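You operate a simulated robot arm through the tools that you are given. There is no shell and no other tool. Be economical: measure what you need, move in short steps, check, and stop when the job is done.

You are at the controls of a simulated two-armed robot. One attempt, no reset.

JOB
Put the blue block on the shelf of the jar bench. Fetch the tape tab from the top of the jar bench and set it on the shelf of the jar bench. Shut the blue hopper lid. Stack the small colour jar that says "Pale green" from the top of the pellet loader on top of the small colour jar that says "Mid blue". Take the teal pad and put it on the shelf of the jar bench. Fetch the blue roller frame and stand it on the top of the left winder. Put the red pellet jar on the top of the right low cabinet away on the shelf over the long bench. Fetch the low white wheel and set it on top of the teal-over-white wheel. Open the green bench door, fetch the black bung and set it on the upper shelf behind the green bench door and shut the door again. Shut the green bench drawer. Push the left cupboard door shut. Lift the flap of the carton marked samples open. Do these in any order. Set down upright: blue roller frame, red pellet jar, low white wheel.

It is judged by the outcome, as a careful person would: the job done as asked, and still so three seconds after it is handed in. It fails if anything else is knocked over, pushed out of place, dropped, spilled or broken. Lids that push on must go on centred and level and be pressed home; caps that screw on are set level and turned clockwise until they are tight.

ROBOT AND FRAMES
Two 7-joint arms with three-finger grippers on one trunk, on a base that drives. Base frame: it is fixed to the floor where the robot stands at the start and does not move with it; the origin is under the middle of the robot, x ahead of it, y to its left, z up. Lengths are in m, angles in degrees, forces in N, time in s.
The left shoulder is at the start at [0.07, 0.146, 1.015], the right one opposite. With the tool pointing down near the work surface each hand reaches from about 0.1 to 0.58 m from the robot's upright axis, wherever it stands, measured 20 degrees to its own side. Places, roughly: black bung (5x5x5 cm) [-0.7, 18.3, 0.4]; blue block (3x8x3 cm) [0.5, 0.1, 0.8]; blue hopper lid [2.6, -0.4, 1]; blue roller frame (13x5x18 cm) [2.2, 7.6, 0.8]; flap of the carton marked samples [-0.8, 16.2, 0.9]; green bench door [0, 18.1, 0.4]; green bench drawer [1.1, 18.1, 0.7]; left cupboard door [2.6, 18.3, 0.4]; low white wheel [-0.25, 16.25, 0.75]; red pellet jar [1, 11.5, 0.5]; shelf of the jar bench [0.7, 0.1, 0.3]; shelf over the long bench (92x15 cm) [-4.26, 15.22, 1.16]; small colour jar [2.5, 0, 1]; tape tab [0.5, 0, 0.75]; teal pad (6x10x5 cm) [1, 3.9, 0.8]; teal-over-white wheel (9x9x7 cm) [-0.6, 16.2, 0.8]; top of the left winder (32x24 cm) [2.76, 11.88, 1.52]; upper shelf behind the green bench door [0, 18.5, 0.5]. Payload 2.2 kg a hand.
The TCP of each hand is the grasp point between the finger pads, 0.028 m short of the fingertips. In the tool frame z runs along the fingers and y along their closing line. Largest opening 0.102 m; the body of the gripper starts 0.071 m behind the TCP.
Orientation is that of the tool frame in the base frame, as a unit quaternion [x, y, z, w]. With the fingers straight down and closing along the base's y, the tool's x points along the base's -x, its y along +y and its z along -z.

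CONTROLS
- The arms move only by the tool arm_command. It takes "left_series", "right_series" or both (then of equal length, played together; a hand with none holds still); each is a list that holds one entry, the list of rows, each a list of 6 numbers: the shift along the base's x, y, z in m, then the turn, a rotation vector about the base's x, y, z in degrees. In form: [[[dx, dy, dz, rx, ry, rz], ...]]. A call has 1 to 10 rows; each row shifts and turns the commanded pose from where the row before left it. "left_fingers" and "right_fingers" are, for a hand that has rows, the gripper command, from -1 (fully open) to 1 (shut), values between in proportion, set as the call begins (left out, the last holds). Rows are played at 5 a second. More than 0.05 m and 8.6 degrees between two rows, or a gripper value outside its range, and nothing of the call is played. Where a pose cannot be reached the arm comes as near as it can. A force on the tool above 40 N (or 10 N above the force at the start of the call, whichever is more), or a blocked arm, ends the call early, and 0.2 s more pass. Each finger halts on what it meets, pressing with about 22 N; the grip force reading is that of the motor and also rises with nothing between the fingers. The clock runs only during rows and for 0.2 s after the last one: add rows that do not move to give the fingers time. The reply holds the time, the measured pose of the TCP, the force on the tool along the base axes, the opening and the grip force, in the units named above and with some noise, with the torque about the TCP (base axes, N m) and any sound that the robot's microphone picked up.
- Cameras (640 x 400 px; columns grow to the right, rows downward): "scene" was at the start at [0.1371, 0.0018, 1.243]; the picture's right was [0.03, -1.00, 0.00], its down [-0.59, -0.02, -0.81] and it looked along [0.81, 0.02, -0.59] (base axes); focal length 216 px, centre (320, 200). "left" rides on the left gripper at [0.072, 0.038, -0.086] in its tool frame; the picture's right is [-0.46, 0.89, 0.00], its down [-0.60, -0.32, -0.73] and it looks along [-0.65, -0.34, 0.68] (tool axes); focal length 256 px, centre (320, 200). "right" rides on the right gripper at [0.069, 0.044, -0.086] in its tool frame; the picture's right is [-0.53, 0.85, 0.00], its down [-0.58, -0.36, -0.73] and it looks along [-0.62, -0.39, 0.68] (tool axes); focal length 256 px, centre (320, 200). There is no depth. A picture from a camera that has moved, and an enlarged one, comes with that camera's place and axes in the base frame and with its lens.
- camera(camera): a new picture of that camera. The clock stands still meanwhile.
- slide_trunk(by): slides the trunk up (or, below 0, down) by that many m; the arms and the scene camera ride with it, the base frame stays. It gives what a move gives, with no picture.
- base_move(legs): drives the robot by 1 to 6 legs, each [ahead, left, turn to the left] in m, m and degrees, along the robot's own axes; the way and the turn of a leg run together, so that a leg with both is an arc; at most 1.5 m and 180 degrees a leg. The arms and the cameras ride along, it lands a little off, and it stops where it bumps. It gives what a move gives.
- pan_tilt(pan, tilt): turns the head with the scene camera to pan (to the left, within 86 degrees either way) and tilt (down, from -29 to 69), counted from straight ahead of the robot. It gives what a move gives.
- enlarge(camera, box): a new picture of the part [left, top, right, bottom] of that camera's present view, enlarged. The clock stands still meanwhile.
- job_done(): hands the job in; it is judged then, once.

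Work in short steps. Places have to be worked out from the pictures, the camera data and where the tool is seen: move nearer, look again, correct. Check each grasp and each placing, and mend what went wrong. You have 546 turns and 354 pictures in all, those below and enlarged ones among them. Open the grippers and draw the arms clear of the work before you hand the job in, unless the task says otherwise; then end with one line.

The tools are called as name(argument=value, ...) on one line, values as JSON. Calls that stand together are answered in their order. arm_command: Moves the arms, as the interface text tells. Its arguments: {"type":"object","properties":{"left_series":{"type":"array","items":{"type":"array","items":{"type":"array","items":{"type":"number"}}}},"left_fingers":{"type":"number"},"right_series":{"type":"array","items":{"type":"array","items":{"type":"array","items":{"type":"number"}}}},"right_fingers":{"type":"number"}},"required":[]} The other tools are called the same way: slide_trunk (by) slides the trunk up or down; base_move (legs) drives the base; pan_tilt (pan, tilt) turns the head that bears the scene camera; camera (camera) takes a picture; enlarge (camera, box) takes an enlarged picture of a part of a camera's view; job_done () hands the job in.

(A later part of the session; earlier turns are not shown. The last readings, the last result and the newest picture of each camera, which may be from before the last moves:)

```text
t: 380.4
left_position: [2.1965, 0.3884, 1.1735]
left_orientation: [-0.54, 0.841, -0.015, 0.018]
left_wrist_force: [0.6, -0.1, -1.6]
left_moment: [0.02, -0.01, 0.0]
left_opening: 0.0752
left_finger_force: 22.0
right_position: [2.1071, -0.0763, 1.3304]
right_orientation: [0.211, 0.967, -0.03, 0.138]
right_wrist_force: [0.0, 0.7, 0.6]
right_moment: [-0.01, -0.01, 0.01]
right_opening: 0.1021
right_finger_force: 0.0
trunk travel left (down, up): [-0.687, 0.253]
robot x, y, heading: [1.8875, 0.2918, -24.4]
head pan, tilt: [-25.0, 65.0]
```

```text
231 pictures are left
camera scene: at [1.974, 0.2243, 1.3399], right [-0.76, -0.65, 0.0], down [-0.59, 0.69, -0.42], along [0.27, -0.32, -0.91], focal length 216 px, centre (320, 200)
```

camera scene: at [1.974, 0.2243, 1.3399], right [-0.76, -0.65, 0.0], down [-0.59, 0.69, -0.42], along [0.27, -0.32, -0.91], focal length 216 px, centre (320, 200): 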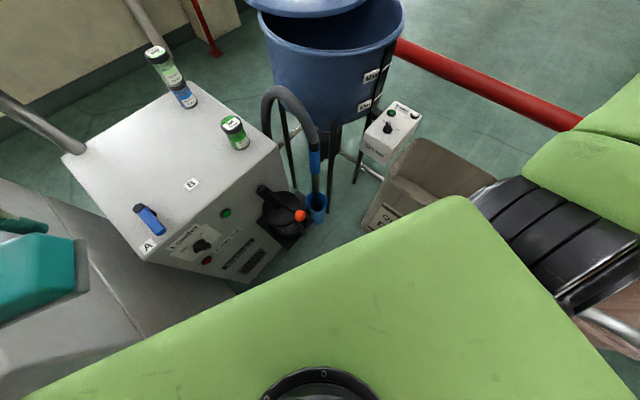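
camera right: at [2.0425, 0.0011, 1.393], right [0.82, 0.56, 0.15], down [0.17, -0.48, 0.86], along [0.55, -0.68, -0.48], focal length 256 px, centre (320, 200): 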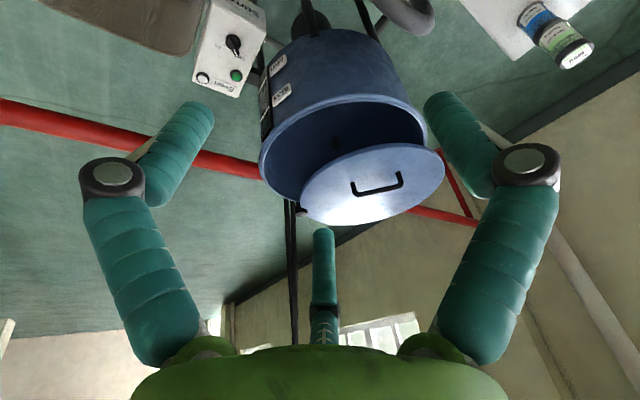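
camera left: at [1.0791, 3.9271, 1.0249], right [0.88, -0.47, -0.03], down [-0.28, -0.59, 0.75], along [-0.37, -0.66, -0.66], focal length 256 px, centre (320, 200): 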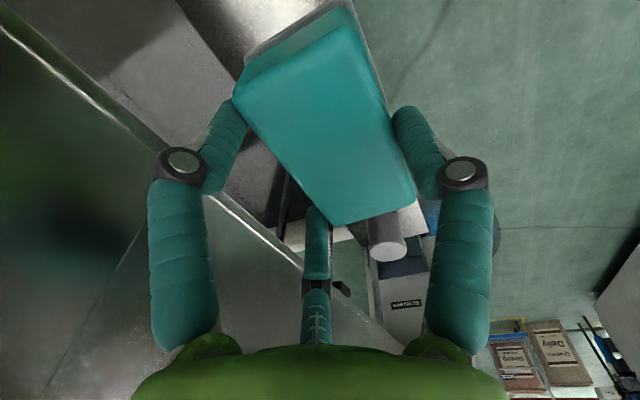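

The handle bar lies roughly radial from the pivot, so I can hook it from its far side and pull toward the robot. Retract the left hand and move the base to about (1.92, 0.06), heading −15°.

arm_command(left_series=[[[-0.03, 0.02, 0.02, 0, 0, 0], [-0.03, 0.02, 0.02, 0, 0, 0], [-0.02, 0.02, 0.0, 0, 0, 0], [0, 0, 0, 0, 0, 0]]])

base_move(legs=[[0.12, -0.2, 9.5]])

pan_tilt(pan=-15, tilt=35)

camera(camera="scene")

```text
t: 381.3
left_position: [2.1303, 0.4408, 1.2165]
left_orientation: [-0.544, 0.838, -0.037, 0.022]
left_wrist_force: [1.6, -1.0, -0.5]
left_moment: [-0.06, 0.01, 0.04]
left_opening: 0.0754
left_finger_force: 21.7
right_position: [2.1089, -0.0741, 1.3297]
right_orientation: [0.211, 0.967, -0.031, 0.137]
right_wrist_force: [0.1, 2.1, -0.8]
right_moment: [-0.07, 0.05, 0.0]
right_opening: 0.1022
right_finger_force: 0.1
trunk travel left (down, up): [-0.687, 0.253]
robot x, y, heading: [1.8898, 0.2901, -24.6]
head pan, tilt: [-25.0, 65.0]
stopped in row 4 (left hand): the force on the tool passed its limit at 70 N (the readings are from after the stop); the commanded pose is now the measured one
```

```text
t: 382.8
left_position: [2.1387, 0.2808, 1.218]
left_orientation: [-0.599, 0.799, -0.037, 0.026]
left_wrist_force: [0.5, -0.4, -0.9]
left_moment: [0.08, 0.0, 0.03]
left_opening: 0.0756
left_finger_force: 22.0
right_position: [2.189, -0.2307, 1.3309]
right_orientation: [0.143, 0.979, -0.021, 0.14]
right_wrist_force: [-0.2, -0.2, 0.6]
right_moment: [0.03, -0.01, 0.04]
right_opening: 0.1021
right_finger_force: 0.1
trunk travel left (down, up): [-0.687, 0.253]
robot x, y, heading: [1.9187, 0.1035, -16.7]
head pan, tilt: [-25.0, 65.0]
stopped in leg 1: the robot was blocked; the commanded pose is now the measured one
```

```text
t: 383.8
left_position: [2.1374, 0.2827, 1.2179]
left_orientation: [-0.6, 0.799, -0.037, 0.025]
left_wrist_force: [1.3, -0.6, -0.4]
left_moment: [-0.07, -0.09, 0.07]
left_opening: 0.0752
left_finger_force: 22.1
right_position: [2.1889, -0.2299, 1.331]
right_orientation: [0.143, 0.979, -0.021, 0.141]
right_wrist_force: [-0.3, -0.2, 0.6]
right_moment: [-0.01, 0.04, 0.0]
right_opening: 0.1019
right_finger_force: 0.0
trunk travel left (down, up): [-0.687, 0.253]
robot x, y, heading: [1.9241, 0.1076, -16.8]
head pan, tilt: [-15.0, 35.0]
```

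```text
230 pictures are left
camera scene: at [2.0451, 0.0436, 1.3797], right [-0.53, -0.85, 0.0], down [-0.49, 0.3, -0.82], along [0.7, -0.43, -0.57], focal length 216 px, centre (320, 200)
```

scene: 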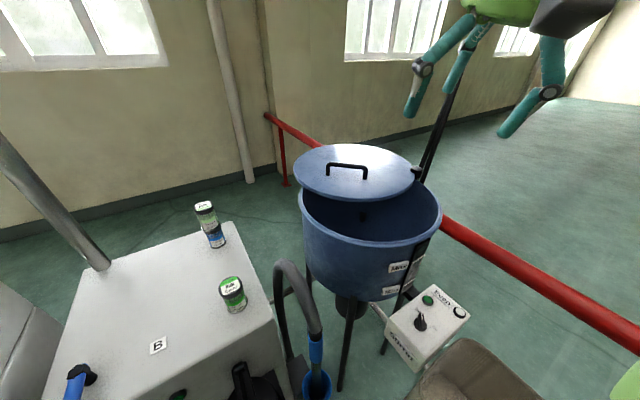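

Handle centre ≈(2.508, −0.335). Close the right hand, yaw −20°, pitch to 40° and move beyond and above the handle.

arm_command(right_series=[[[0.042, -0.016, -0.012, 0, 0, -7], [0.042, -0.016, -0.012, 0, 0, -7], [0.042, -0.016, -0.012, 0, 0, -6], [0.042, -0.016, -0.012, -4.8, -6.4, 0], [0.042, -0.016, -0.012, -4.8, -6.4, 0], [0.042, -0.016, -0.012, -4.8, -6.4, 0], [0.042, -0.016, -0.012, 0, 0, 0], [0.042, -0.016, -0.012, 0, 0, 0], [0, 0, 0, 0, 0, 0]]], right_fingers=1)

camera(camera="scene")

camera(camera="right")

```text
t: 385.8
left_position: [2.1374, 0.2812, 1.2176]
left_orientation: [-0.599, 0.799, -0.037, 0.026]
left_wrist_force: [2.5, -0.2, -1.1]
left_moment: [-0.06, -0.17, 0.07]
left_opening: 0.0754
left_finger_force: 21.6
right_position: [2.5222, -0.3581, 1.2349]
right_orientation: [0.294, 0.891, -0.11, 0.329]
right_wrist_force: [-0.4, 0.4, 0.8]
right_moment: [-0.01, 0.0, 0.0]
right_opening: 0.002
right_finger_force: 22.3
trunk travel left (down, up): [-0.687, 0.253]
robot x, y, heading: [1.9208, 0.1027, -16.7]
head pan, tilt: [-15.0, 35.0]
```

```text
229 pictures are left
camera scene: at [2.044, 0.0422, 1.3799], right [-0.53, -0.85, 0.0], down [-0.49, 0.3, -0.82], along [0.7, -0.43, -0.57], focal length 216 px, centre (320, 200)
```

scene: 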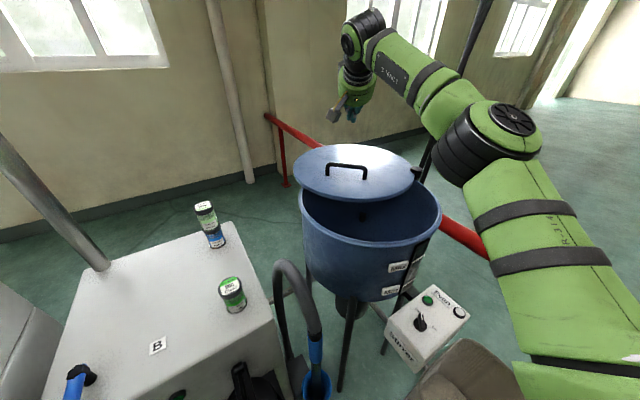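

```text
228 pictures are left
camera right: at [2.4619, -0.2586, 1.2559], right [0.83, 0.44, 0.34], down [-0.24, -0.27, 0.93], along [0.5, -0.86, -0.12], focal length 256 px, centre (320, 200)
```

right: 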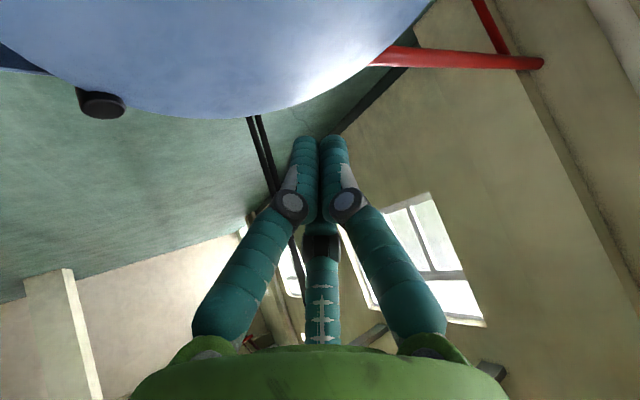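

Lower toward handle height, beyond the bar, and check.

arm_command(right_series=[[[0.01, -0.006, -0.03, 0, 0, 0], [0.008, -0.005, -0.03, 0, 0, 0], [0.0, 0, -0.02, 0, 0, 0], [0, 0, 0, 0, 0, 0]]])

enlarge(camera="scene", box=[270, 70, 430, 190])

```text
t: 386.8
left_position: [2.1392, 0.2813, 1.2186]
left_orientation: [-0.599, 0.799, -0.036, 0.025]
left_wrist_force: [2.8, -1.0, -1.1]
left_moment: [-0.04, -0.16, 0.06]
left_opening: 0.0755
left_finger_force: 21.8
right_position: [2.5436, -0.3701, 1.1553]
right_orientation: [0.294, 0.891, -0.11, 0.327]
right_wrist_force: [0.4, -0.4, 0.3]
right_moment: [0.0, 0.01, 0.03]
right_opening: 0.0024
right_finger_force: 21.8
trunk travel left (down, up): [-0.687, 0.253]
robot x, y, heading: [1.9259, 0.1039, -16.9]
head pan, tilt: [-15.0, 35.0]
```

```text
3.33 times, centred on (350, 130) of scene
camera zoom: at [2.0458, 0.0428, 1.3797], right [-0.53, -0.85, 0.0], down [-0.49, 0.3, -0.82], along [0.7, -0.43, -0.57], focal length 719 px, centre (220, 433)
```

zoom: 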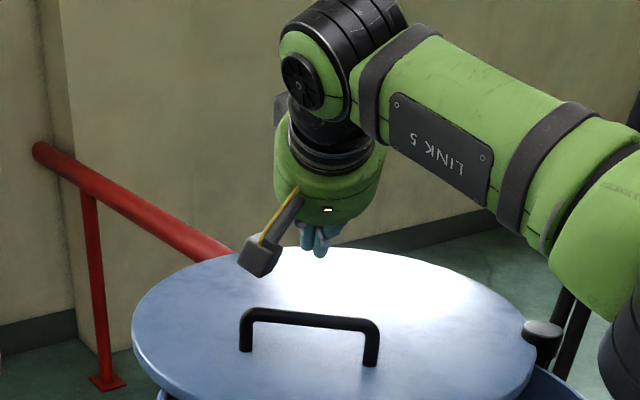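

Bar centre ≈(2.52, −0.345); fingertips are about 5 cm beyond it. Lower straight down gently.

arm_command(right_series=[[[0, 0, -0.015, 0, 0, 0], [0, 0, -0.015, 0, 0, 0], [0, 0, -0.01, 0, 0, 0], [0, 0, -0.005, 0, 0, 0], [0, 0, 0, 0, 0, 0]]])

enlarge(camera="scene", box=[270, 70, 430, 190])

```text
t: 388.0
left_position: [2.1386, 0.2825, 1.217]
left_orientation: [-0.599, 0.799, -0.036, 0.027]
left_wrist_force: [3.6, -0.8, -0.9]
left_moment: [-0.03, -0.14, 0.08]
left_opening: 0.0754
left_finger_force: 22.2
right_position: [2.5436, -0.3698, 1.1084]
right_orientation: [0.295, 0.891, -0.11, 0.326]
right_wrist_force: [-0.1, -0.1, -0.3]
right_moment: [0.0, -0.02, -0.03]
right_opening: 0.0021
right_finger_force: 22.0
trunk travel left (down, up): [-0.687, 0.253]
robot x, y, heading: [1.9264, 0.1037, -16.9]
head pan, tilt: [-15.0, 35.0]
```

```text
3.33 times, centred on (350, 130) of scene
camera zoom: at [2.0456, 0.0426, 1.3797], right [-0.53, -0.85, 0.0], down [-0.49, 0.3, -0.82], along [0.7, -0.43, -0.57], focal length 719 px, centre (220, 433)
```

zoom: 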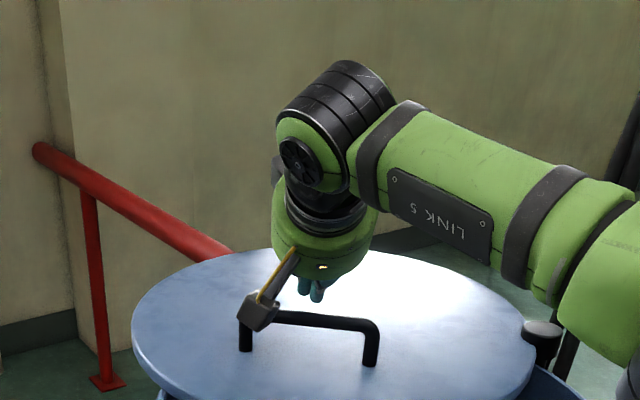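

arm_command(right_series=[[[0, 0, -0.007, 0, 0, 0], [0, 0, -0.007, 0, 0, 0], [0, 0, 0, 0, 0, 0]]])

enlarge(camera="scene", box=[270, 70, 430, 190])

```text
t: 388.8
left_position: [2.1384, 0.282, 1.2175]
left_orientation: [-0.599, 0.799, -0.036, 0.026]
left_wrist_force: [2.8, -1.0, -1.2]
left_moment: [-0.06, -0.15, 0.05]
left_opening: 0.0752
left_finger_force: 22.3
right_position: [2.5421, -0.3702, 1.0946]
right_orientation: [0.294, 0.891, -0.11, 0.327]
right_wrist_force: [0.6, -0.4, -0.2]
right_moment: [0.01, 0.03, 0.01]
right_opening: 0.002
right_finger_force: 21.5
trunk travel left (down, up): [-0.687, 0.253]
robot x, y, heading: [1.9187, 0.1035, -16.9]
head pan, tilt: [-15.0, 35.0]
```

```text
3.33 times, centred on (350, 130) of scene
camera zoom: at [2.0454, 0.0426, 1.3797], right [-0.53, -0.85, 0.0], down [-0.49, 0.3, -0.82], along [0.7, -0.43, -0.57], focal length 719 px, centre (220, 433)
```

zoom: 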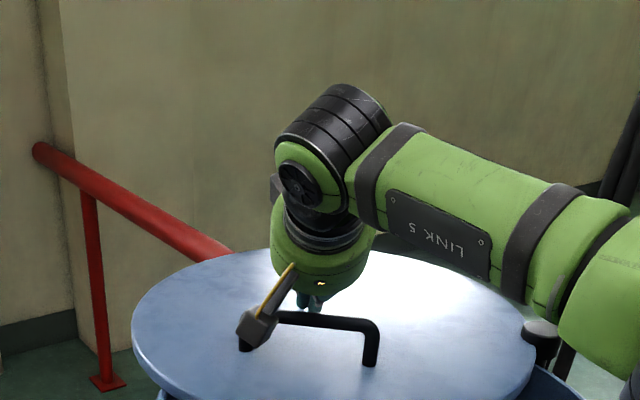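

Fingers are behind the bar. Pull along the arc toward the closed position, in small steps.

arm_command(right_series=[[[-0.0166, 0.011, 0, 0, 0, 0], [-0.0166, 0.011, 0, 0, 0, 0], [-0.0166, 0.011, 0, 0, 0, 0], [-0.0175, 0.009, 0, 0, 0, 0], [-0.0175, 0.009, 0, 0, 0, 0], [0, 0, 0, 0, 0, 0]]])

camera(camera="scene")

```text
t: 390.2
left_position: [2.1391, 0.2816, 1.2183]
left_orientation: [-0.6, 0.799, -0.036, 0.026]
left_wrist_force: [3.6, -0.6, -1.1]
left_moment: [-0.05, -0.19, 0.06]
left_opening: 0.0755
left_finger_force: 21.8
right_position: [2.4583, -0.3175, 1.0942]
right_orientation: [0.294, 0.891, -0.109, 0.327]
right_wrist_force: [-0.2, 0.0, -0.2]
right_moment: [-0.03, 0.0, -0.02]
right_opening: 0.0022
right_finger_force: 22.0
trunk travel left (down, up): [-0.687, 0.253]
robot x, y, heading: [1.9247, 0.1074, -16.8]
head pan, tilt: [-15.0, 35.0]
```

```text
224 pictures are left
camera scene: at [2.0459, 0.0423, 1.3797], right [-0.53, -0.85, 0.0], down [-0.49, 0.3, -0.82], along [0.7, -0.43, -0.57], focal length 216 px, centre (320, 200)
```

scene: 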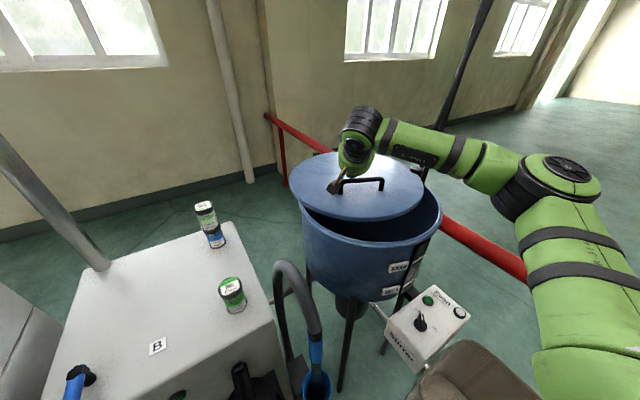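

The lid is swinging shut. Continue along the arc.

arm_command(right_series=[[[-0.0175, 0.008, 0, 0, 0, 0], [-0.0185, 0.005, 0, 0, 0, 0], [-0.019, 0.003, 0, 0, 0, 0], [-0.019, 0.001, 0, 0, 0, 0], [0, 0, 0, 0, 0, 0]]])

camera(camera="scene")

```text
t: 391.4
left_position: [2.1389, 0.2818, 1.2173]
left_orientation: [-0.599, 0.8, -0.036, 0.024]
left_wrist_force: [3.2, -1.4, -1.1]
left_moment: [-0.07, -0.15, 0.03]
left_opening: 0.0756
left_finger_force: 22.1
right_position: [2.384, -0.3021, 1.0945]
right_orientation: [0.294, 0.892, -0.109, 0.327]
right_wrist_force: [0.1, 0.3, 0.2]
right_moment: [0.02, 0.05, 0.04]
right_opening: 0.0022
right_finger_force: 22.0
trunk travel left (down, up): [-0.687, 0.253]
robot x, y, heading: [1.9241, 0.1032, -16.7]
head pan, tilt: [-15.0, 35.0]
```

```text
223 pictures are left
camera scene: at [2.0461, 0.0427, 1.3797], right [-0.53, -0.85, 0.0], down [-0.49, 0.3, -0.82], along [0.7, -0.43, -0.57], focal length 216 px, centre (320, 200)
```

scene: 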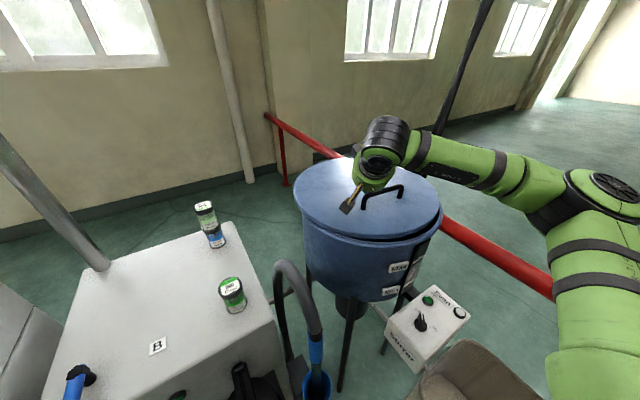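

enlarge(camera="scene", box=[280, 140, 460, 260])

```text
3.33 times, centred on (370, 200) of scene
camera zoom: at [2.0461, 0.0427, 1.3797], right [-0.53, -0.85, 0.0], down [-0.49, 0.3, -0.82], along [0.7, -0.43, -0.57], focal length 719 px, centre (153, 200)
```

zoom: 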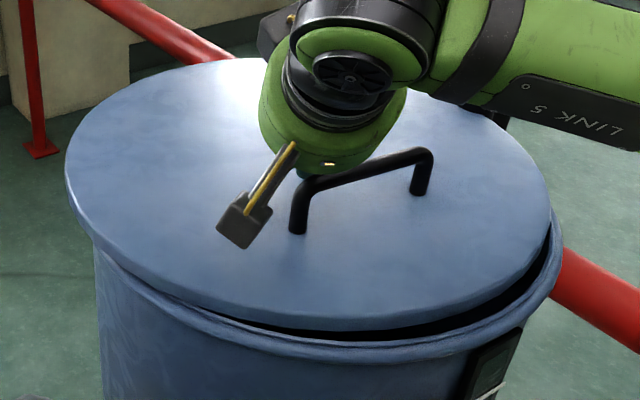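

A crescent gap remains at the front; keep pulling a little.

arm_command(right_series=[[[-0.01, -0.001, 0, 0, 0, 0], [-0.01, -0.001, 0, 0, 0, 0], [-0.008, -0.001, 0, 0, 0, 0], [0, 0, 0, 0, 0, 0]]])

enlarge(camera="scene", box=[280, 140, 460, 260])

```text
t: 392.4
left_position: [2.1391, 0.2807, 1.2171]
left_orientation: [-0.599, 0.799, -0.036, 0.026]
left_wrist_force: [3.0, -0.5, -0.7]
left_moment: [-0.05, -0.2, 0.06]
left_opening: 0.0753
left_finger_force: 22.2
right_position: [2.3553, -0.3043, 1.0955]
right_orientation: [0.295, 0.892, -0.109, 0.325]
right_wrist_force: [0.7, 0.4, 0.9]
right_moment: [-0.01, 0.04, 0.02]
right_opening: 0.0022
right_finger_force: 22.6
trunk travel left (down, up): [-0.687, 0.253]
robot x, y, heading: [1.9232, 0.1043, -17.1]
head pan, tilt: [-15.0, 35.0]
```

```text
3.33 times, centred on (370, 200) of scene
camera zoom: at [2.0456, 0.0425, 1.3797], right [-0.53, -0.85, 0.0], down [-0.49, 0.3, -0.82], along [0.7, -0.43, -0.57], focal length 719 px, centre (153, 200)
```

zoom: 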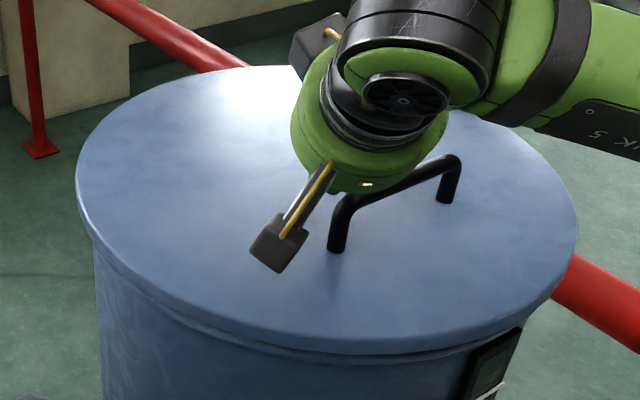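

The lid now looks concentric. Lift the hand clear and verify from above with the hand camera.

arm_command(right_series=[[[0.008, 0, 0.01, 0, 0, 0], [0.005, 0, 0.03, 0, 0, 0], [0, 0, 0.04, 0, 0, 0], [-0.02, 0.02, 0.04, 0, 0, 0], [-0.03, 0.03, 0.02, 4, 5.5, 0], [-0.03, 0.03, 0.02, 4, 5.5, 0], [-0.03, 0.02, 0.02, 4, 5.5, 0], [0, 0, 0, 0, 0, 0]]])

camera(camera="right")

camera(camera="scene")

```text
t: 394.2
left_position: [2.1397, 0.2809, 1.2184]
left_orientation: [-0.599, 0.8, -0.035, 0.026]
left_wrist_force: [3.7, -0.9, -1.5]
left_moment: [-0.03, -0.18, 0.03]
left_opening: 0.0753
left_finger_force: 22.0
right_position: [2.2589, -0.2051, 1.2747]
right_orientation: [0.309, 0.935, -0.057, 0.163]
right_wrist_force: [-0.5, -0.1, -0.4]
right_moment: [0.0, 0.03, -0.02]
right_opening: 0.0022
right_finger_force: 21.9
trunk travel left (down, up): [-0.687, 0.253]
robot x, y, heading: [1.9272, 0.1034, -16.7]
head pan, tilt: [-15.0, 35.0]
```

```text
220 pictures are left
camera right: at [2.2099, -0.1124, 1.332], right [0.91, 0.38, 0.18], down [0.02, -0.46, 0.89], along [0.42, -0.8, -0.43], focal length 256 px, centre (320, 200)
```

right: 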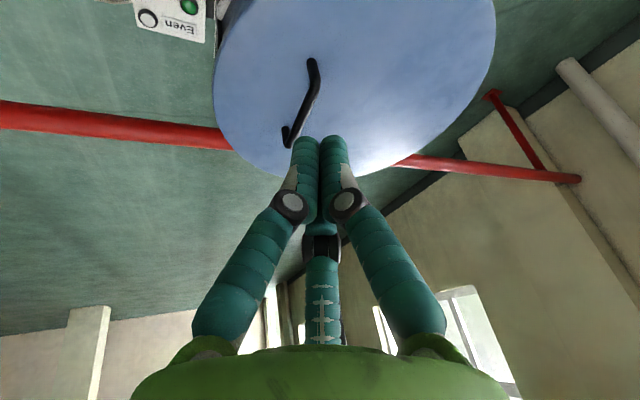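

```text
219 pictures are left
camera scene: at [2.0464, 0.0418, 1.3796], right [-0.53, -0.85, 0.0], down [-0.49, 0.3, -0.82], along [0.7, -0.43, -0.57], focal length 216 px, centre (320, 200)
```

scene: 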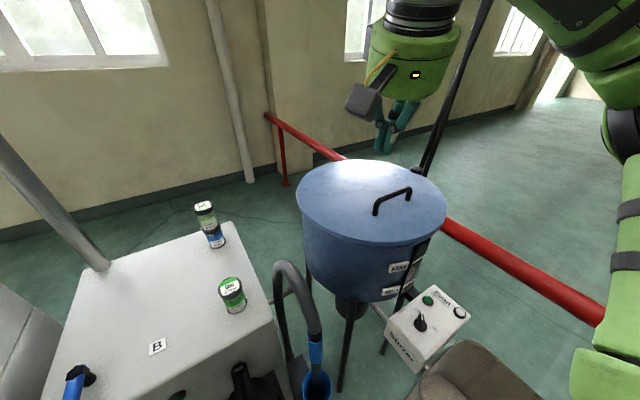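

The lid is fully over the tub. Now retract both hands, back out and raise the trunk for the trip up the aisle.

arm_command(left_series=[[[0.02, 0, 0.01, 0, 0, 0], [0.02, 0, 0.01, 0, 0, 0], [0, 0, 0, 0, 0, 0], [0, 0, 0, 0, 0, 0], [0, 0, 0, 0, 0, 0], [0, 0, 0, 0, 0, 0]]], right_series=[[[-0.02, 0.03, 0.02, 4, 5.5, 0], [-0.02, 0.03, 0.02, 4, 5.5, 0], [-0.02, 0.03, 0.0, 2, 3, 0], [-0.02, 0.02, 0, 0, 0, 7], [0, 0, 0, 0, 0, 7], [0, 0, 0, 0, 0, 6]]], right_fingers=-1)

base_move(legs=[[-0.18, 0.42, 16.8]])

slide_trunk(by=0.25)

base_move(legs=[[0, 0, 90], [0, 0, 90]])

```text
t: 395.6
left_position: [2.1782, 0.2813, 1.238]
left_orientation: [-0.599, 0.799, -0.036, 0.025]
left_wrist_force: [0.3, 0.2, -2.0]
left_moment: [-0.01, -0.03, -0.01]
left_opening: 0.0753
left_finger_force: 22.0
right_position: [2.1781, -0.0943, 1.314]
right_orientation: [0.141, 0.99, -0.008, 0.023]
right_wrist_force: [0.1, 0.1, 0.0]
right_moment: [-0.03, 0.02, -0.01]
right_opening: 0.1019
right_finger_force: 0.0
trunk travel left (down, up): [-0.687, 0.253]
robot x, y, heading: [1.9257, 0.1047, -17.0]
head pan, tilt: [-15.0, 35.0]
```

```text
t: 398.3
left_position: [1.9979, 0.7906, 1.2388]
left_orientation: [0.711, -0.702, 0.032, -0.03]
left_wrist_force: [0.1, -0.7, -1.6]
left_moment: [-0.01, 0.0, -0.01]
left_opening: 0.0753
left_finger_force: 22.1
right_position: [2.109, 0.4304, 1.3147]
right_orientation: [-0.005, 1.0, -0.003, 0.024]
right_wrist_force: [0.4, 0.0, 1.0]
right_moment: [0.01, 0.0, 0.0]
right_opening: 0.1023
right_finger_force: 0.1
trunk travel left (down, up): [-0.687, 0.253]
robot x, y, heading: [1.8085, 0.5445, -0.1]
head pan, tilt: [-15.0, 35.0]
```

```text
t: 400.9
left_position: [1.998, 0.7918, 1.4885]
left_orientation: [0.711, -0.702, 0.032, -0.031]
left_wrist_force: [-0.1, 0.3, -0.4]
left_moment: [-0.02, -0.02, 0.04]
left_opening: 0.0754
left_finger_force: 22.0
right_position: [2.1082, 0.4308, 1.5639]
right_orientation: [-0.005, 1.0, -0.006, 0.024]
right_wrist_force: [-0.5, 0.6, -0.1]
right_moment: [-0.01, -0.02, 0.02]
right_opening: 0.1018
right_finger_force: 0.1
trunk travel left (down, up): [-0.937, 0.003]
robot x, y, heading: [1.804, 0.5482, -0.0]
head pan, tilt: [-15.0, 35.0]
```

```text
t: 409.0
left_position: [1.6119, 0.3044, 1.4879]
left_orientation: [0.704, 0.709, -0.031, -0.031]
left_wrist_force: [-0.7, 0.0, -1.4]
left_moment: [0.01, -0.01, -0.01]
left_opening: 0.0754
left_finger_force: 21.8
right_position: [1.5048, 0.6636, 1.5646]
right_orientation: [1.0, 0.003, -0.023, -0.005]
right_wrist_force: [-0.6, -1.1, 0.8]
right_moment: [0.01, -0.01, 0.01]
right_opening: 0.1019
right_finger_force: 0.1
trunk travel left (down, up): [-0.937, 0.003]
robot x, y, heading: [1.8027, 0.542, 179.7]
head pan, tilt: [-15.0, 35.0]
```

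Strafe back up the aisle (facing −x) past the machines to y≈4.

base_move(legs=[[0.01, -1.2, 0], [0, -1.2, 0.3], [0, -1.1, 0]])

pan_tilt(pan=-70, tilt=20)

camera(camera="scene")

```text
t: 426.0
left_position: [1.6218, 3.8014, 1.4883]
left_orientation: [0.705, 0.708, -0.031, -0.033]
left_wrist_force: [0.1, -0.1, -1.0]
left_moment: [0.01, -0.02, -0.04]
left_opening: 0.0755
left_finger_force: 22.0
right_position: [1.5154, 4.1613, 1.5643]
right_orientation: [1.0, 0.001, -0.024, -0.007]
right_wrist_force: [0.2, -0.2, -0.4]
right_moment: [0.03, 0.0, 0.02]
right_opening: 0.102
right_finger_force: 0.0
trunk travel left (down, up): [-0.937, 0.003]
robot x, y, heading: [1.819, 4.0446, 179.6]
head pan, tilt: [-15.0, 35.0]
```

```text
t: 427.2
left_position: [1.6205, 3.8022, 1.4864]
left_orientation: [0.706, 0.707, -0.03, -0.032]
left_wrist_force: [0.8, -0.2, -1.4]
left_moment: [0.02, -0.02, -0.05]
left_opening: 0.0753
left_finger_force: 21.9
right_position: [1.515, 4.1629, 1.5655]
right_orientation: [1.0, 0.0, -0.023, -0.005]
right_wrist_force: [-0.2, -0.5, 0.6]
right_moment: [0.01, -0.03, -0.01]
right_opening: 0.1021
right_finger_force: 0.1
trunk travel left (down, up): [-0.937, 0.003]
robot x, y, heading: [1.8186, 4.044, 179.9]
head pan, tilt: [-70.0, 20.0]
```

```text
218 pictures are left
camera scene: at [1.7341, 4.1328, 1.6536], right [0.94, 0.34, 0.0], down [0.12, -0.32, -0.94], along [-0.32, 0.88, -0.34], focal length 216 px, centre (320, 200)
```

scene: 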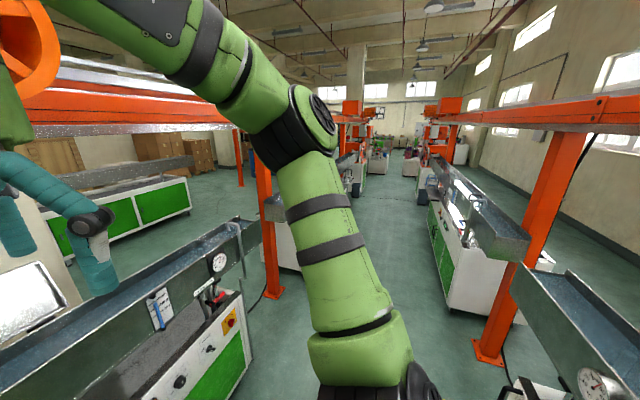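

Continue to y≈7.3, then turn to face +x toward the roller frame.

base_move(legs=[[0.15, -1.2, 0], [0, -1.2, 0], [0, -0.8, 0], [0, 0, 90], [0, 0, 90]])

pan_tilt(pan=0, tilt=40)

camera(camera="scene")

```text
t: 450.6
left_position: [1.9081, 7.4889, 1.4873]
left_orientation: [0.71, -0.703, 0.032, -0.032]
left_wrist_force: [-0.6, -0.5, -1.2]
left_moment: [0.03, 0.0, 0.0]
left_opening: 0.0753
left_finger_force: 21.5
right_position: [2.0169, 7.1298, 1.5655]
right_orientation: [-0.006, 1.0, -0.005, 0.024]
right_wrist_force: [-0.9, -0.3, -0.3]
right_moment: [-0.01, -0.01, -0.02]
right_opening: 0.102
right_finger_force: 0.1
trunk travel left (down, up): [-0.937, 0.003]
robot x, y, heading: [1.7124, 7.2456, 0.3]
head pan, tilt: [-70.0, 20.0]
```

```text
t: 452.0
left_position: [1.9067, 7.4906, 1.4874]
left_orientation: [0.711, -0.702, 0.032, -0.03]
left_wrist_force: [0.2, 0.6, -2.2]
left_moment: [0.01, 0.02, 0.01]
left_opening: 0.0754
left_finger_force: 22.3
right_position: [2.0164, 7.1292, 1.5663]
right_orientation: [-0.005, 1.0, -0.005, 0.025]
right_wrist_force: [0.3, -0.5, -0.1]
right_moment: [-0.01, -0.01, 0.01]
right_opening: 0.1019
right_finger_force: 0.0
trunk travel left (down, up): [-0.937, 0.003]
robot x, y, heading: [1.7158, 7.2447, 0.1]
head pan, tilt: [0.0, 40.0]
```

```text
217 pictures are left
camera scene: at [1.8489, 7.2449, 1.6222], right [0.0, -1.0, 0.0], down [-0.64, 0.0, -0.77], along [0.77, 0.0, -0.64], focal length 216 px, centre (320, 200)
```

scene: 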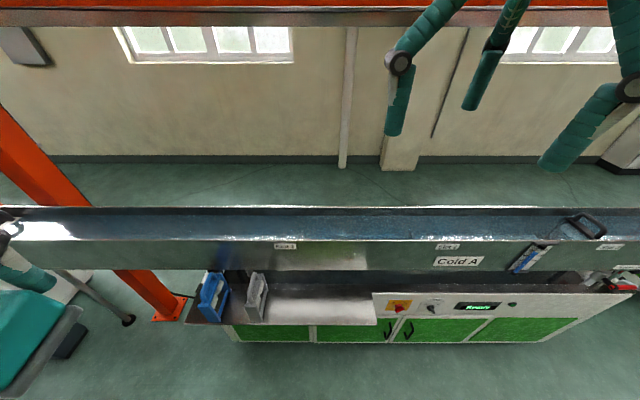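

enlarge(camera="scene", box=[170, 240, 330, 340])

```text
4.00 times, centred on (250, 290) of scene
camera zoom: at [1.8489, 7.2449, 1.6222], right [0.0, -1.0, 0.0], down [-0.64, 0.0, -0.77], along [0.77, 0.0, -0.64], focal length 862 px, centre (600, -160)
```

zoom: 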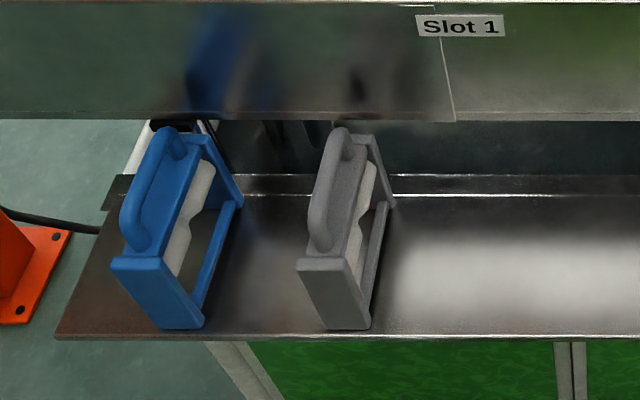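

The blue frame stands on the ledge at about x 2.17–2.30, y 7.63. I'll grip its 5 cm thickness with the right hand pitched 45° forward. Position the base and lower the trunk.

base_move(legs=[[0, 0.58, 0]])

slide_trunk(by=-0.33)

arm_command(right_series=[[[0.0, -0.01, -0.015, 0, -7.5, 0], [0.0, -0.01, -0.015, 0, -7.5, 0], [0.0, -0.01, -0.015, 0, -7.5, 0], [0.0, -0.01, -0.015, 0, -7.5, 0], [0.0, -0.01, -0.015, 0, -7.5, 0], [0.0, -0.01, -0.015, 0, -5, 0], [0, 0, 0, 0, 0, 0], [0, 0, 0, 0, 0, 0]]])

camera(camera="scene")

camera(camera="right")

```text
t: 455.3
left_position: [1.9002, 8.0668, 1.4884]
left_orientation: [0.712, -0.701, 0.031, -0.031]
left_wrist_force: [-0.5, 0.0, -1.0]
left_moment: [0.02, -0.02, 0.0]
left_opening: 0.0754
left_finger_force: 21.3
right_position: [2.0141, 7.7054, 1.5649]
right_orientation: [-0.006, 1.0, -0.004, 0.024]
right_wrist_force: [-0.4, 0.4, 0.2]
right_moment: [0.02, -0.04, -0.01]
right_opening: 0.1022
right_finger_force: 0.0
trunk travel left (down, up): [-0.937, 0.003]
robot x, y, heading: [1.7106, 7.8211, 0.3]
head pan, tilt: [0.0, 40.0]
```

```text
t: 458.5
left_position: [1.9026, 8.0697, 1.1585]
left_orientation: [0.712, -0.701, 0.032, -0.031]
left_wrist_force: [-0.3, 0.9, -1.5]
left_moment: [-0.02, -0.04, -0.02]
left_opening: 0.0754
left_finger_force: 21.9
right_position: [2.0145, 7.7095, 1.2361]
right_orientation: [-0.007, 1.0, -0.005, 0.023]
right_wrist_force: [0.5, -0.6, 0.0]
right_moment: [-0.02, 0.0, -0.01]
right_opening: 0.1018
right_finger_force: 0.1
trunk travel left (down, up): [-0.607, 0.333]
robot x, y, heading: [1.7116, 7.8241, 0.2]
head pan, tilt: [0.0, 40.0]
```

```text
t: 460.3
left_position: [1.9034, 8.0684, 1.1581]
left_orientation: [0.712, -0.701, 0.032, -0.031]
left_wrist_force: [0.0, 0.7, -1.7]
left_moment: [0.02, 0.01, 0.0]
left_opening: 0.0754
left_finger_force: 22.1
right_position: [2.0134, 7.6493, 1.1452]
right_orientation: [-0.005, 0.923, -0.007, 0.385]
right_wrist_force: [0.8, -0.2, 0.4]
right_moment: [-0.02, -0.01, -0.03]
right_opening: 0.1022
right_finger_force: 0.0
trunk travel left (down, up): [-0.607, 0.333]
robot x, y, heading: [1.7085, 7.8233, 0.4]
head pan, tilt: [0.0, 40.0]
```

```text
215 pictures are left
camera scene: at [1.8457, 7.8242, 1.2922], right [0.01, -1.0, 0.0], down [-0.64, 0.0, -0.77], along [0.77, 0.01, -0.64], focal length 216 px, centre (320, 200)
```

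scene: 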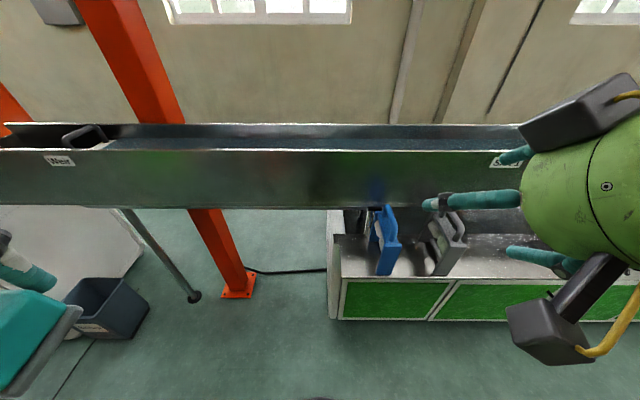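

```text
214 pictures are left
camera right: at [1.904, 7.6939, 1.156], right [0.37, 0.85, 0.37], down [-0.11, -0.35, 0.93], along [0.92, -0.39, -0.03], focal length 256 px, centre (320, 200)
```

right: 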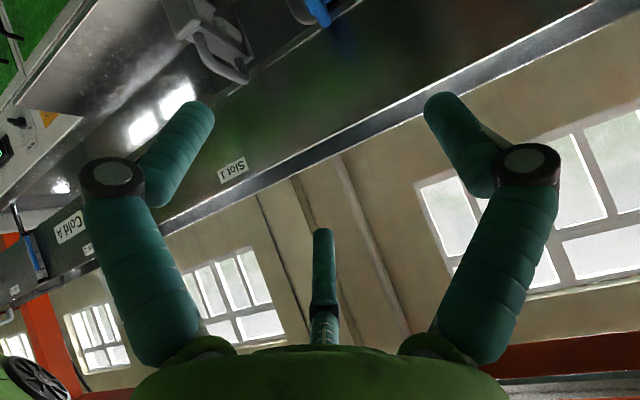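

enlarge(camera="scene", box=[330, 190, 490, 290])

```text
4.00 times, centred on (410, 240) of scene
camera zoom: at [1.8457, 7.8242, 1.2922], right [0.01, -1.0, 0.0], down [-0.64, 0.0, -0.77], along [0.77, 0.01, -0.64], focal length 862 px, centre (-40, 40)
```

zoom: 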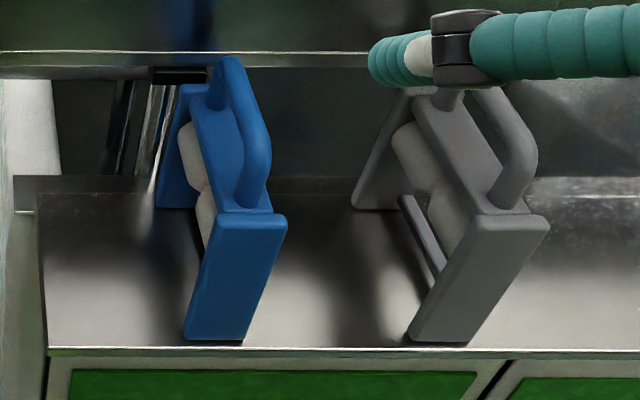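

The handle bar is at z≈0.905, x 2.20–2.29, y≈7.645. I roll the right hand 90° (lone finger on top) and pitch to ~78°, so I can slide along the handle and later place it high.

arm_command(right_series=[[[0, 0, 0, 5.94, 0, -5.94], [0, 0, 0, 5.94, 0, -5.94], [0, 0, 0, 5.94, 0, -5.94], [0, 0, 0, 5.94, 0, -5.94], [0, 0, 0, 5.94, 0, -5.94], [0, 0, 0, 5.94, 0, -5.94], [0, 0, 0, 5.94, 0, -5.94], [0, 0, 0, 5.94, 0, -5.94], [0, 0, 0, 5.94, 0, -5.94], [0, 0, 0, 5.94, 0, -5.94]]])

arm_command(right_series=[[[0, 0, 0, 4.2, 0, -4.2], [-0.01, 0, -0.02, 0, -8, 0], [-0.01, 0, -0.02, 0, -8, 0], [-0.01, 0, -0.02, 0, -8, 0], [-0.01, 0, -0.02, 0, -8, 0], [0, 0, 0, 0, 0, 0], [0, 0, 0, 0, 0, 0]]])

camera(camera="right")

camera(camera="scene")

```text
t: 462.5
left_position: [1.9021, 8.0696, 1.1585]
left_orientation: [0.712, -0.701, 0.032, -0.032]
left_wrist_force: [-1.5, 0.0, -0.7]
left_moment: [0.03, -0.01, 0.0]
left_opening: 0.0754
left_finger_force: 22.0
right_position: [2.0139, 7.6504, 1.1458]
right_orientation: [0.617, 0.69, 0.25, 0.286]
right_wrist_force: [-0.6, -0.6, 0.5]
right_moment: [0.02, 0.02, 0.02]
right_opening: 0.1022
right_finger_force: 0.1
trunk travel left (down, up): [-0.607, 0.333]
robot x, y, heading: [1.7102, 7.8253, 0.2]
head pan, tilt: [0.0, 40.0]
```

```text
t: 464.1
left_position: [1.9027, 8.0683, 1.1587]
left_orientation: [0.712, -0.701, 0.031, -0.031]
left_wrist_force: [0.9, 0.2, -0.7]
left_moment: [-0.02, 0.01, 0.0]
left_opening: 0.0757
left_finger_force: 22.1
right_position: [2.0085, 7.6979, 1.2341]
right_orientation: [0.562, 0.552, 0.431, 0.44]
right_wrist_force: [-0.2, 0.0, 0.0]
right_moment: [0.03, 0.01, -0.02]
right_opening: 0.1019
right_finger_force: 0.2
right hand out of reach, approached as far as the arm can: row 2, 3, 4, 5
trunk travel left (down, up): [-0.607, 0.333]
robot x, y, heading: [1.7078, 7.8236, 0.4]
head pan, tilt: [0.0, 40.0]
```

```text
212 pictures are left
camera right: at [1.9368, 7.7684, 1.297], right [0.19, -0.54, 0.82], down [-0.81, -0.56, -0.18], along [0.55, -0.63, -0.54], focal length 256 px, centre (320, 200)
```

right: 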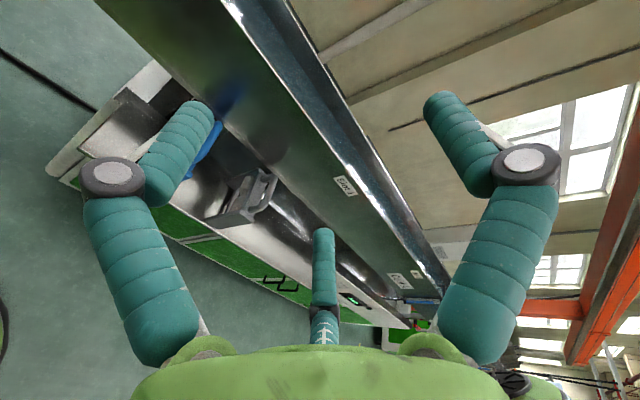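

```text
211 pictures are left
camera scene: at [1.8437, 7.8262, 1.2885], right [0.03, -1.0, 0.0], down [-0.68, -0.02, -0.74], along [0.74, 0.02, -0.68], focal length 216 px, centre (320, 200)
```

scene: 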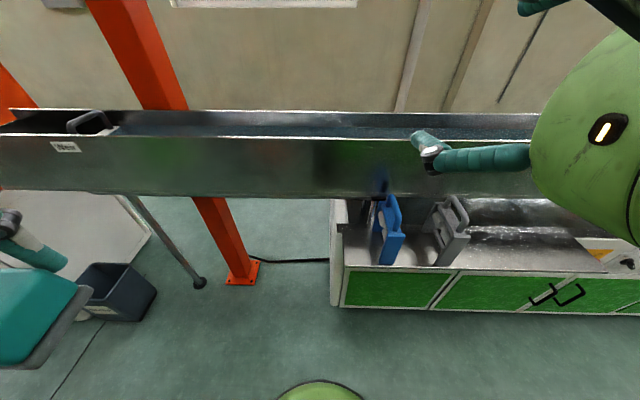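

Orientation is achieved (76° pitch) but the spot was too close in. Back the base off 13 cm and bring the hand to the pre-grasp point in front of the handle.

base_move(legs=[[-0.13, 0, 0]])

arm_command(right_series=[[[0.0247, -0.006, -0.036, 0, 0, 0], [0.0247, -0.006, -0.036, 0, 0, 0], [0.0247, -0.006, -0.036, 0, 0, 0], [0.0247, -0.006, -0.036, 0, 0, 0], [0.0247, -0.006, -0.036, 0, 0, 0], [0.0247, -0.006, -0.036, 0, 0, 0], [0.0247, -0.006, -0.036, 0, 0, 0], [0.0247, -0.006, -0.036, 0, 0, 0], [0.0247, -0.006, -0.036, 0, 0, 0], [0, 0, 0, 0, 0, 0]]])

camera(camera="right")

camera(camera="scene")

```text
t: 465.4
left_position: [1.7732, 8.069, 1.1577]
left_orientation: [0.713, -0.7, 0.03, -0.03]
left_wrist_force: [-0.4, -0.9, -1.6]
left_moment: [-0.02, 0.01, 0.0]
left_opening: 0.0753
left_finger_force: 22.1
right_position: [1.8795, 7.6968, 1.2339]
right_orientation: [0.562, 0.552, 0.434, 0.438]
right_wrist_force: [-0.1, 0.1, -0.2]
right_moment: [-0.02, -0.01, 0.03]
right_opening: 0.1019
right_finger_force: 0.0
trunk travel left (down, up): [-0.607, 0.333]
robot x, y, heading: [1.5827, 7.8203, 0.4]
head pan, tilt: [0.0, 40.0]
```

```text
t: 467.6
left_position: [1.7737, 8.0657, 1.1582]
left_orientation: [0.713, -0.7, 0.032, -0.031]
left_wrist_force: [0.1, -0.3, -1.1]
left_moment: [0.08, 0.04, 0.0]
left_opening: 0.0752
left_finger_force: 22.4
right_position: [2.1417, 7.6841, 0.9854]
right_orientation: [0.563, 0.551, 0.434, 0.437]
right_wrist_force: [0.4, -0.5, -0.6]
right_moment: [0.05, -0.02, 0.03]
right_opening: 0.1022
right_finger_force: 0.0
right hand out of reach, approached as far as the arm can: row 1, 2, 3, 4, 5
trunk travel left (down, up): [-0.607, 0.333]
robot x, y, heading: [1.5834, 7.8254, 0.6]
head pan, tilt: [0.0, 40.0]
```

```text
210 pictures are left
camera right: at [2.0689, 7.7541, 1.0492], right [0.2, -0.54, 0.82], down [-0.81, -0.56, -0.18], along [0.56, -0.62, -0.55], focal length 256 px, centre (320, 200)
```

right: 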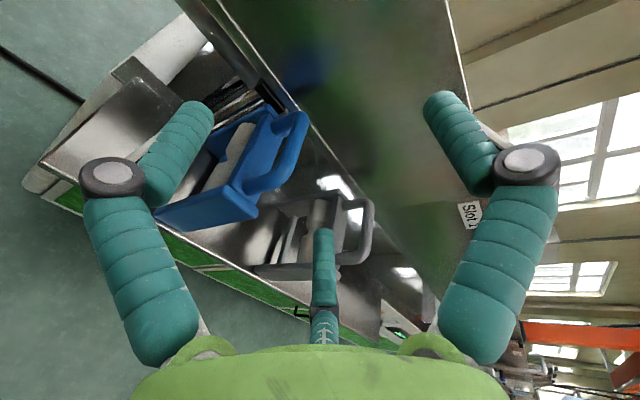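

```text
209 pictures are left
camera scene: at [1.7169, 7.8201, 1.2921], right [0.01, -1.0, 0.0], down [-0.64, 0.0, -0.77], along [0.77, 0.01, -0.64], focal length 216 px, centre (320, 200)
```

scene: 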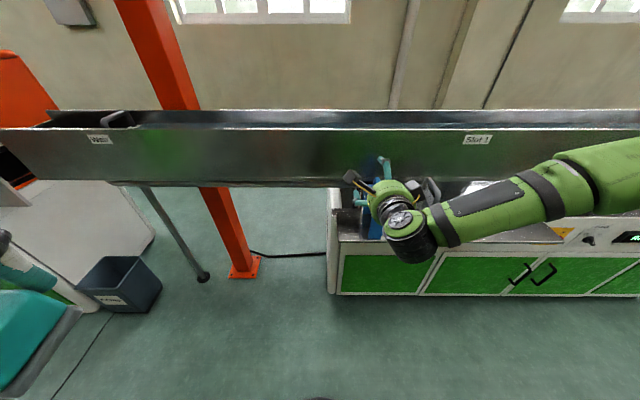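

View is clear: handle bar z≈0.895, y≈7.645. Back 2 cm, align in y and z, then advance.

arm_command(right_series=[[[-0.02, -0.013, -0.01, 0, 0, 0], [0, -0.013, -0.025, 0, 0, 0], [0, -0.013, -0.025, 0, 0, 0], [0, 0, -0.025, 0, 0, 0], [0, 0, 0, 0, 0, 0]]])

camera(camera="right")

```text
t: 468.8
left_position: [1.7719, 8.0685, 1.1581]
left_orientation: [0.713, -0.7, 0.032, -0.032]
left_wrist_force: [-1.2, 0.4, -1.4]
left_moment: [0.0, -0.01, -0.02]
left_opening: 0.0755
left_finger_force: 22.3
right_position: [2.1173, 7.696, 0.9489]
right_orientation: [0.563, 0.551, 0.432, 0.438]
right_wrist_force: [0.2, -0.4, -0.4]
right_moment: [-0.01, 0.05, -0.01]
right_opening: 0.102
right_finger_force: 0.0
right hand out of reach, approached as far as the arm can: row 2, 3, 4
trunk travel left (down, up): [-0.607, 0.333]
robot x, y, heading: [1.5806, 7.8224, 0.4]
head pan, tilt: [0.0, 40.0]
```

```text
208 pictures are left
camera right: at [2.0453, 7.7674, 1.0116], right [0.2, -0.54, 0.82], down [-0.81, -0.56, -0.18], along [0.55, -0.63, -0.55], focal length 256 px, centre (320, 200)
```

right: 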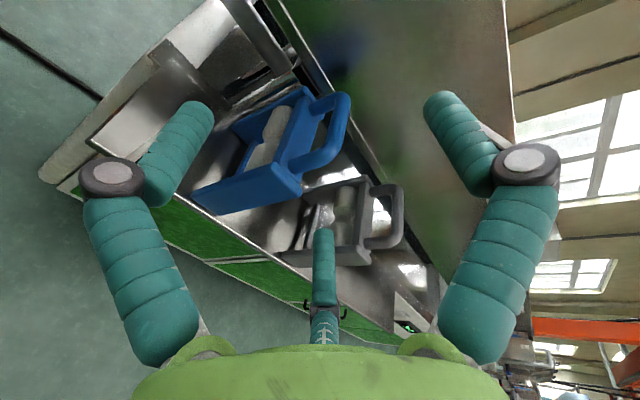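

At a reach edge; shift the base 8 cm left and lower the trunk 6 cm to ease the arm.

base_move(legs=[[-0.03, 0.08, 0]])

slide_trunk(by=-0.06)

arm_command(right_series=[[[0.01, -0.03, 0.005, 0, 0, 0], [0.01, -0.03, 0.005, 0, 0, 0], [0.01, -0.03, 0, 0, 0, 0], [0, -0.035, 0, 0, 0, 0], [0, 0, 0, 0, 0, 0]]])

camera(camera="right")

```text
t: 469.9
left_position: [1.7417, 8.1462, 1.1581]
left_orientation: [0.713, -0.7, 0.031, -0.031]
left_wrist_force: [-0.6, 0.3, -1.4]
left_moment: [-0.01, -0.01, 0.02]
left_opening: 0.0753
left_finger_force: 22.5
right_position: [2.0864, 7.7752, 0.9477]
right_orientation: [0.564, 0.551, 0.43, 0.438]
right_wrist_force: [-0.1, 0.2, 0.3]
right_moment: [0.0, 0.01, 0.02]
right_opening: 0.102
right_finger_force: 0.0
trunk travel left (down, up): [-0.607, 0.333]
robot x, y, heading: [1.55, 7.9024, 0.3]
head pan, tilt: [0.0, 40.0]
```

```text
t: 470.9
left_position: [1.7416, 8.1467, 1.0979]
left_orientation: [0.712, -0.7, 0.032, -0.031]
left_wrist_force: [-0.7, -0.2, -0.2]
left_moment: [0.01, -0.01, -0.03]
left_opening: 0.0754
left_finger_force: 22.3
right_position: [2.0876, 7.7741, 0.8885]
right_orientation: [0.564, 0.551, 0.431, 0.439]
right_wrist_force: [0.3, -0.5, 0.4]
right_moment: [0.02, -0.02, -0.02]
right_opening: 0.102
right_finger_force: 0.0
trunk travel left (down, up): [-0.547, 0.393]
robot x, y, heading: [1.549, 7.9009, 0.1]
head pan, tilt: [0.0, 40.0]
```

```text
t: 472.1
left_position: [1.743, 8.1468, 1.0976]
left_orientation: [0.712, -0.701, 0.031, -0.03]
left_wrist_force: [0.7, 0.8, -0.3]
left_moment: [-0.01, 0.04, 0.0]
left_opening: 0.0753
left_finger_force: 22.0
right_position: [2.1176, 7.7032, 0.9549]
right_orientation: [0.567, 0.553, 0.426, 0.438]
right_wrist_force: [-0.5, -0.7, -0.1]
right_moment: [-0.03, -0.01, -0.03]
right_opening: 0.1021
right_finger_force: 0.1
right hand out of reach, approached as far as the arm can: row 1, 2, 3, 4
trunk travel left (down, up): [-0.547, 0.393]
robot x, y, heading: [1.5467, 7.9008, 0.2]
head pan, tilt: [0.0, 40.0]
```

```text
207 pictures are left
camera right: at [2.0474, 7.774, 1.0195], right [0.2, -0.54, 0.82], down [-0.81, -0.56, -0.17], along [0.54, -0.63, -0.55], focal length 256 px, centre (320, 200)
```

right: 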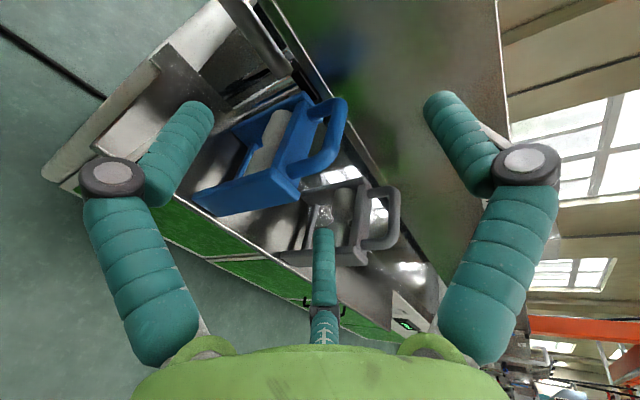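

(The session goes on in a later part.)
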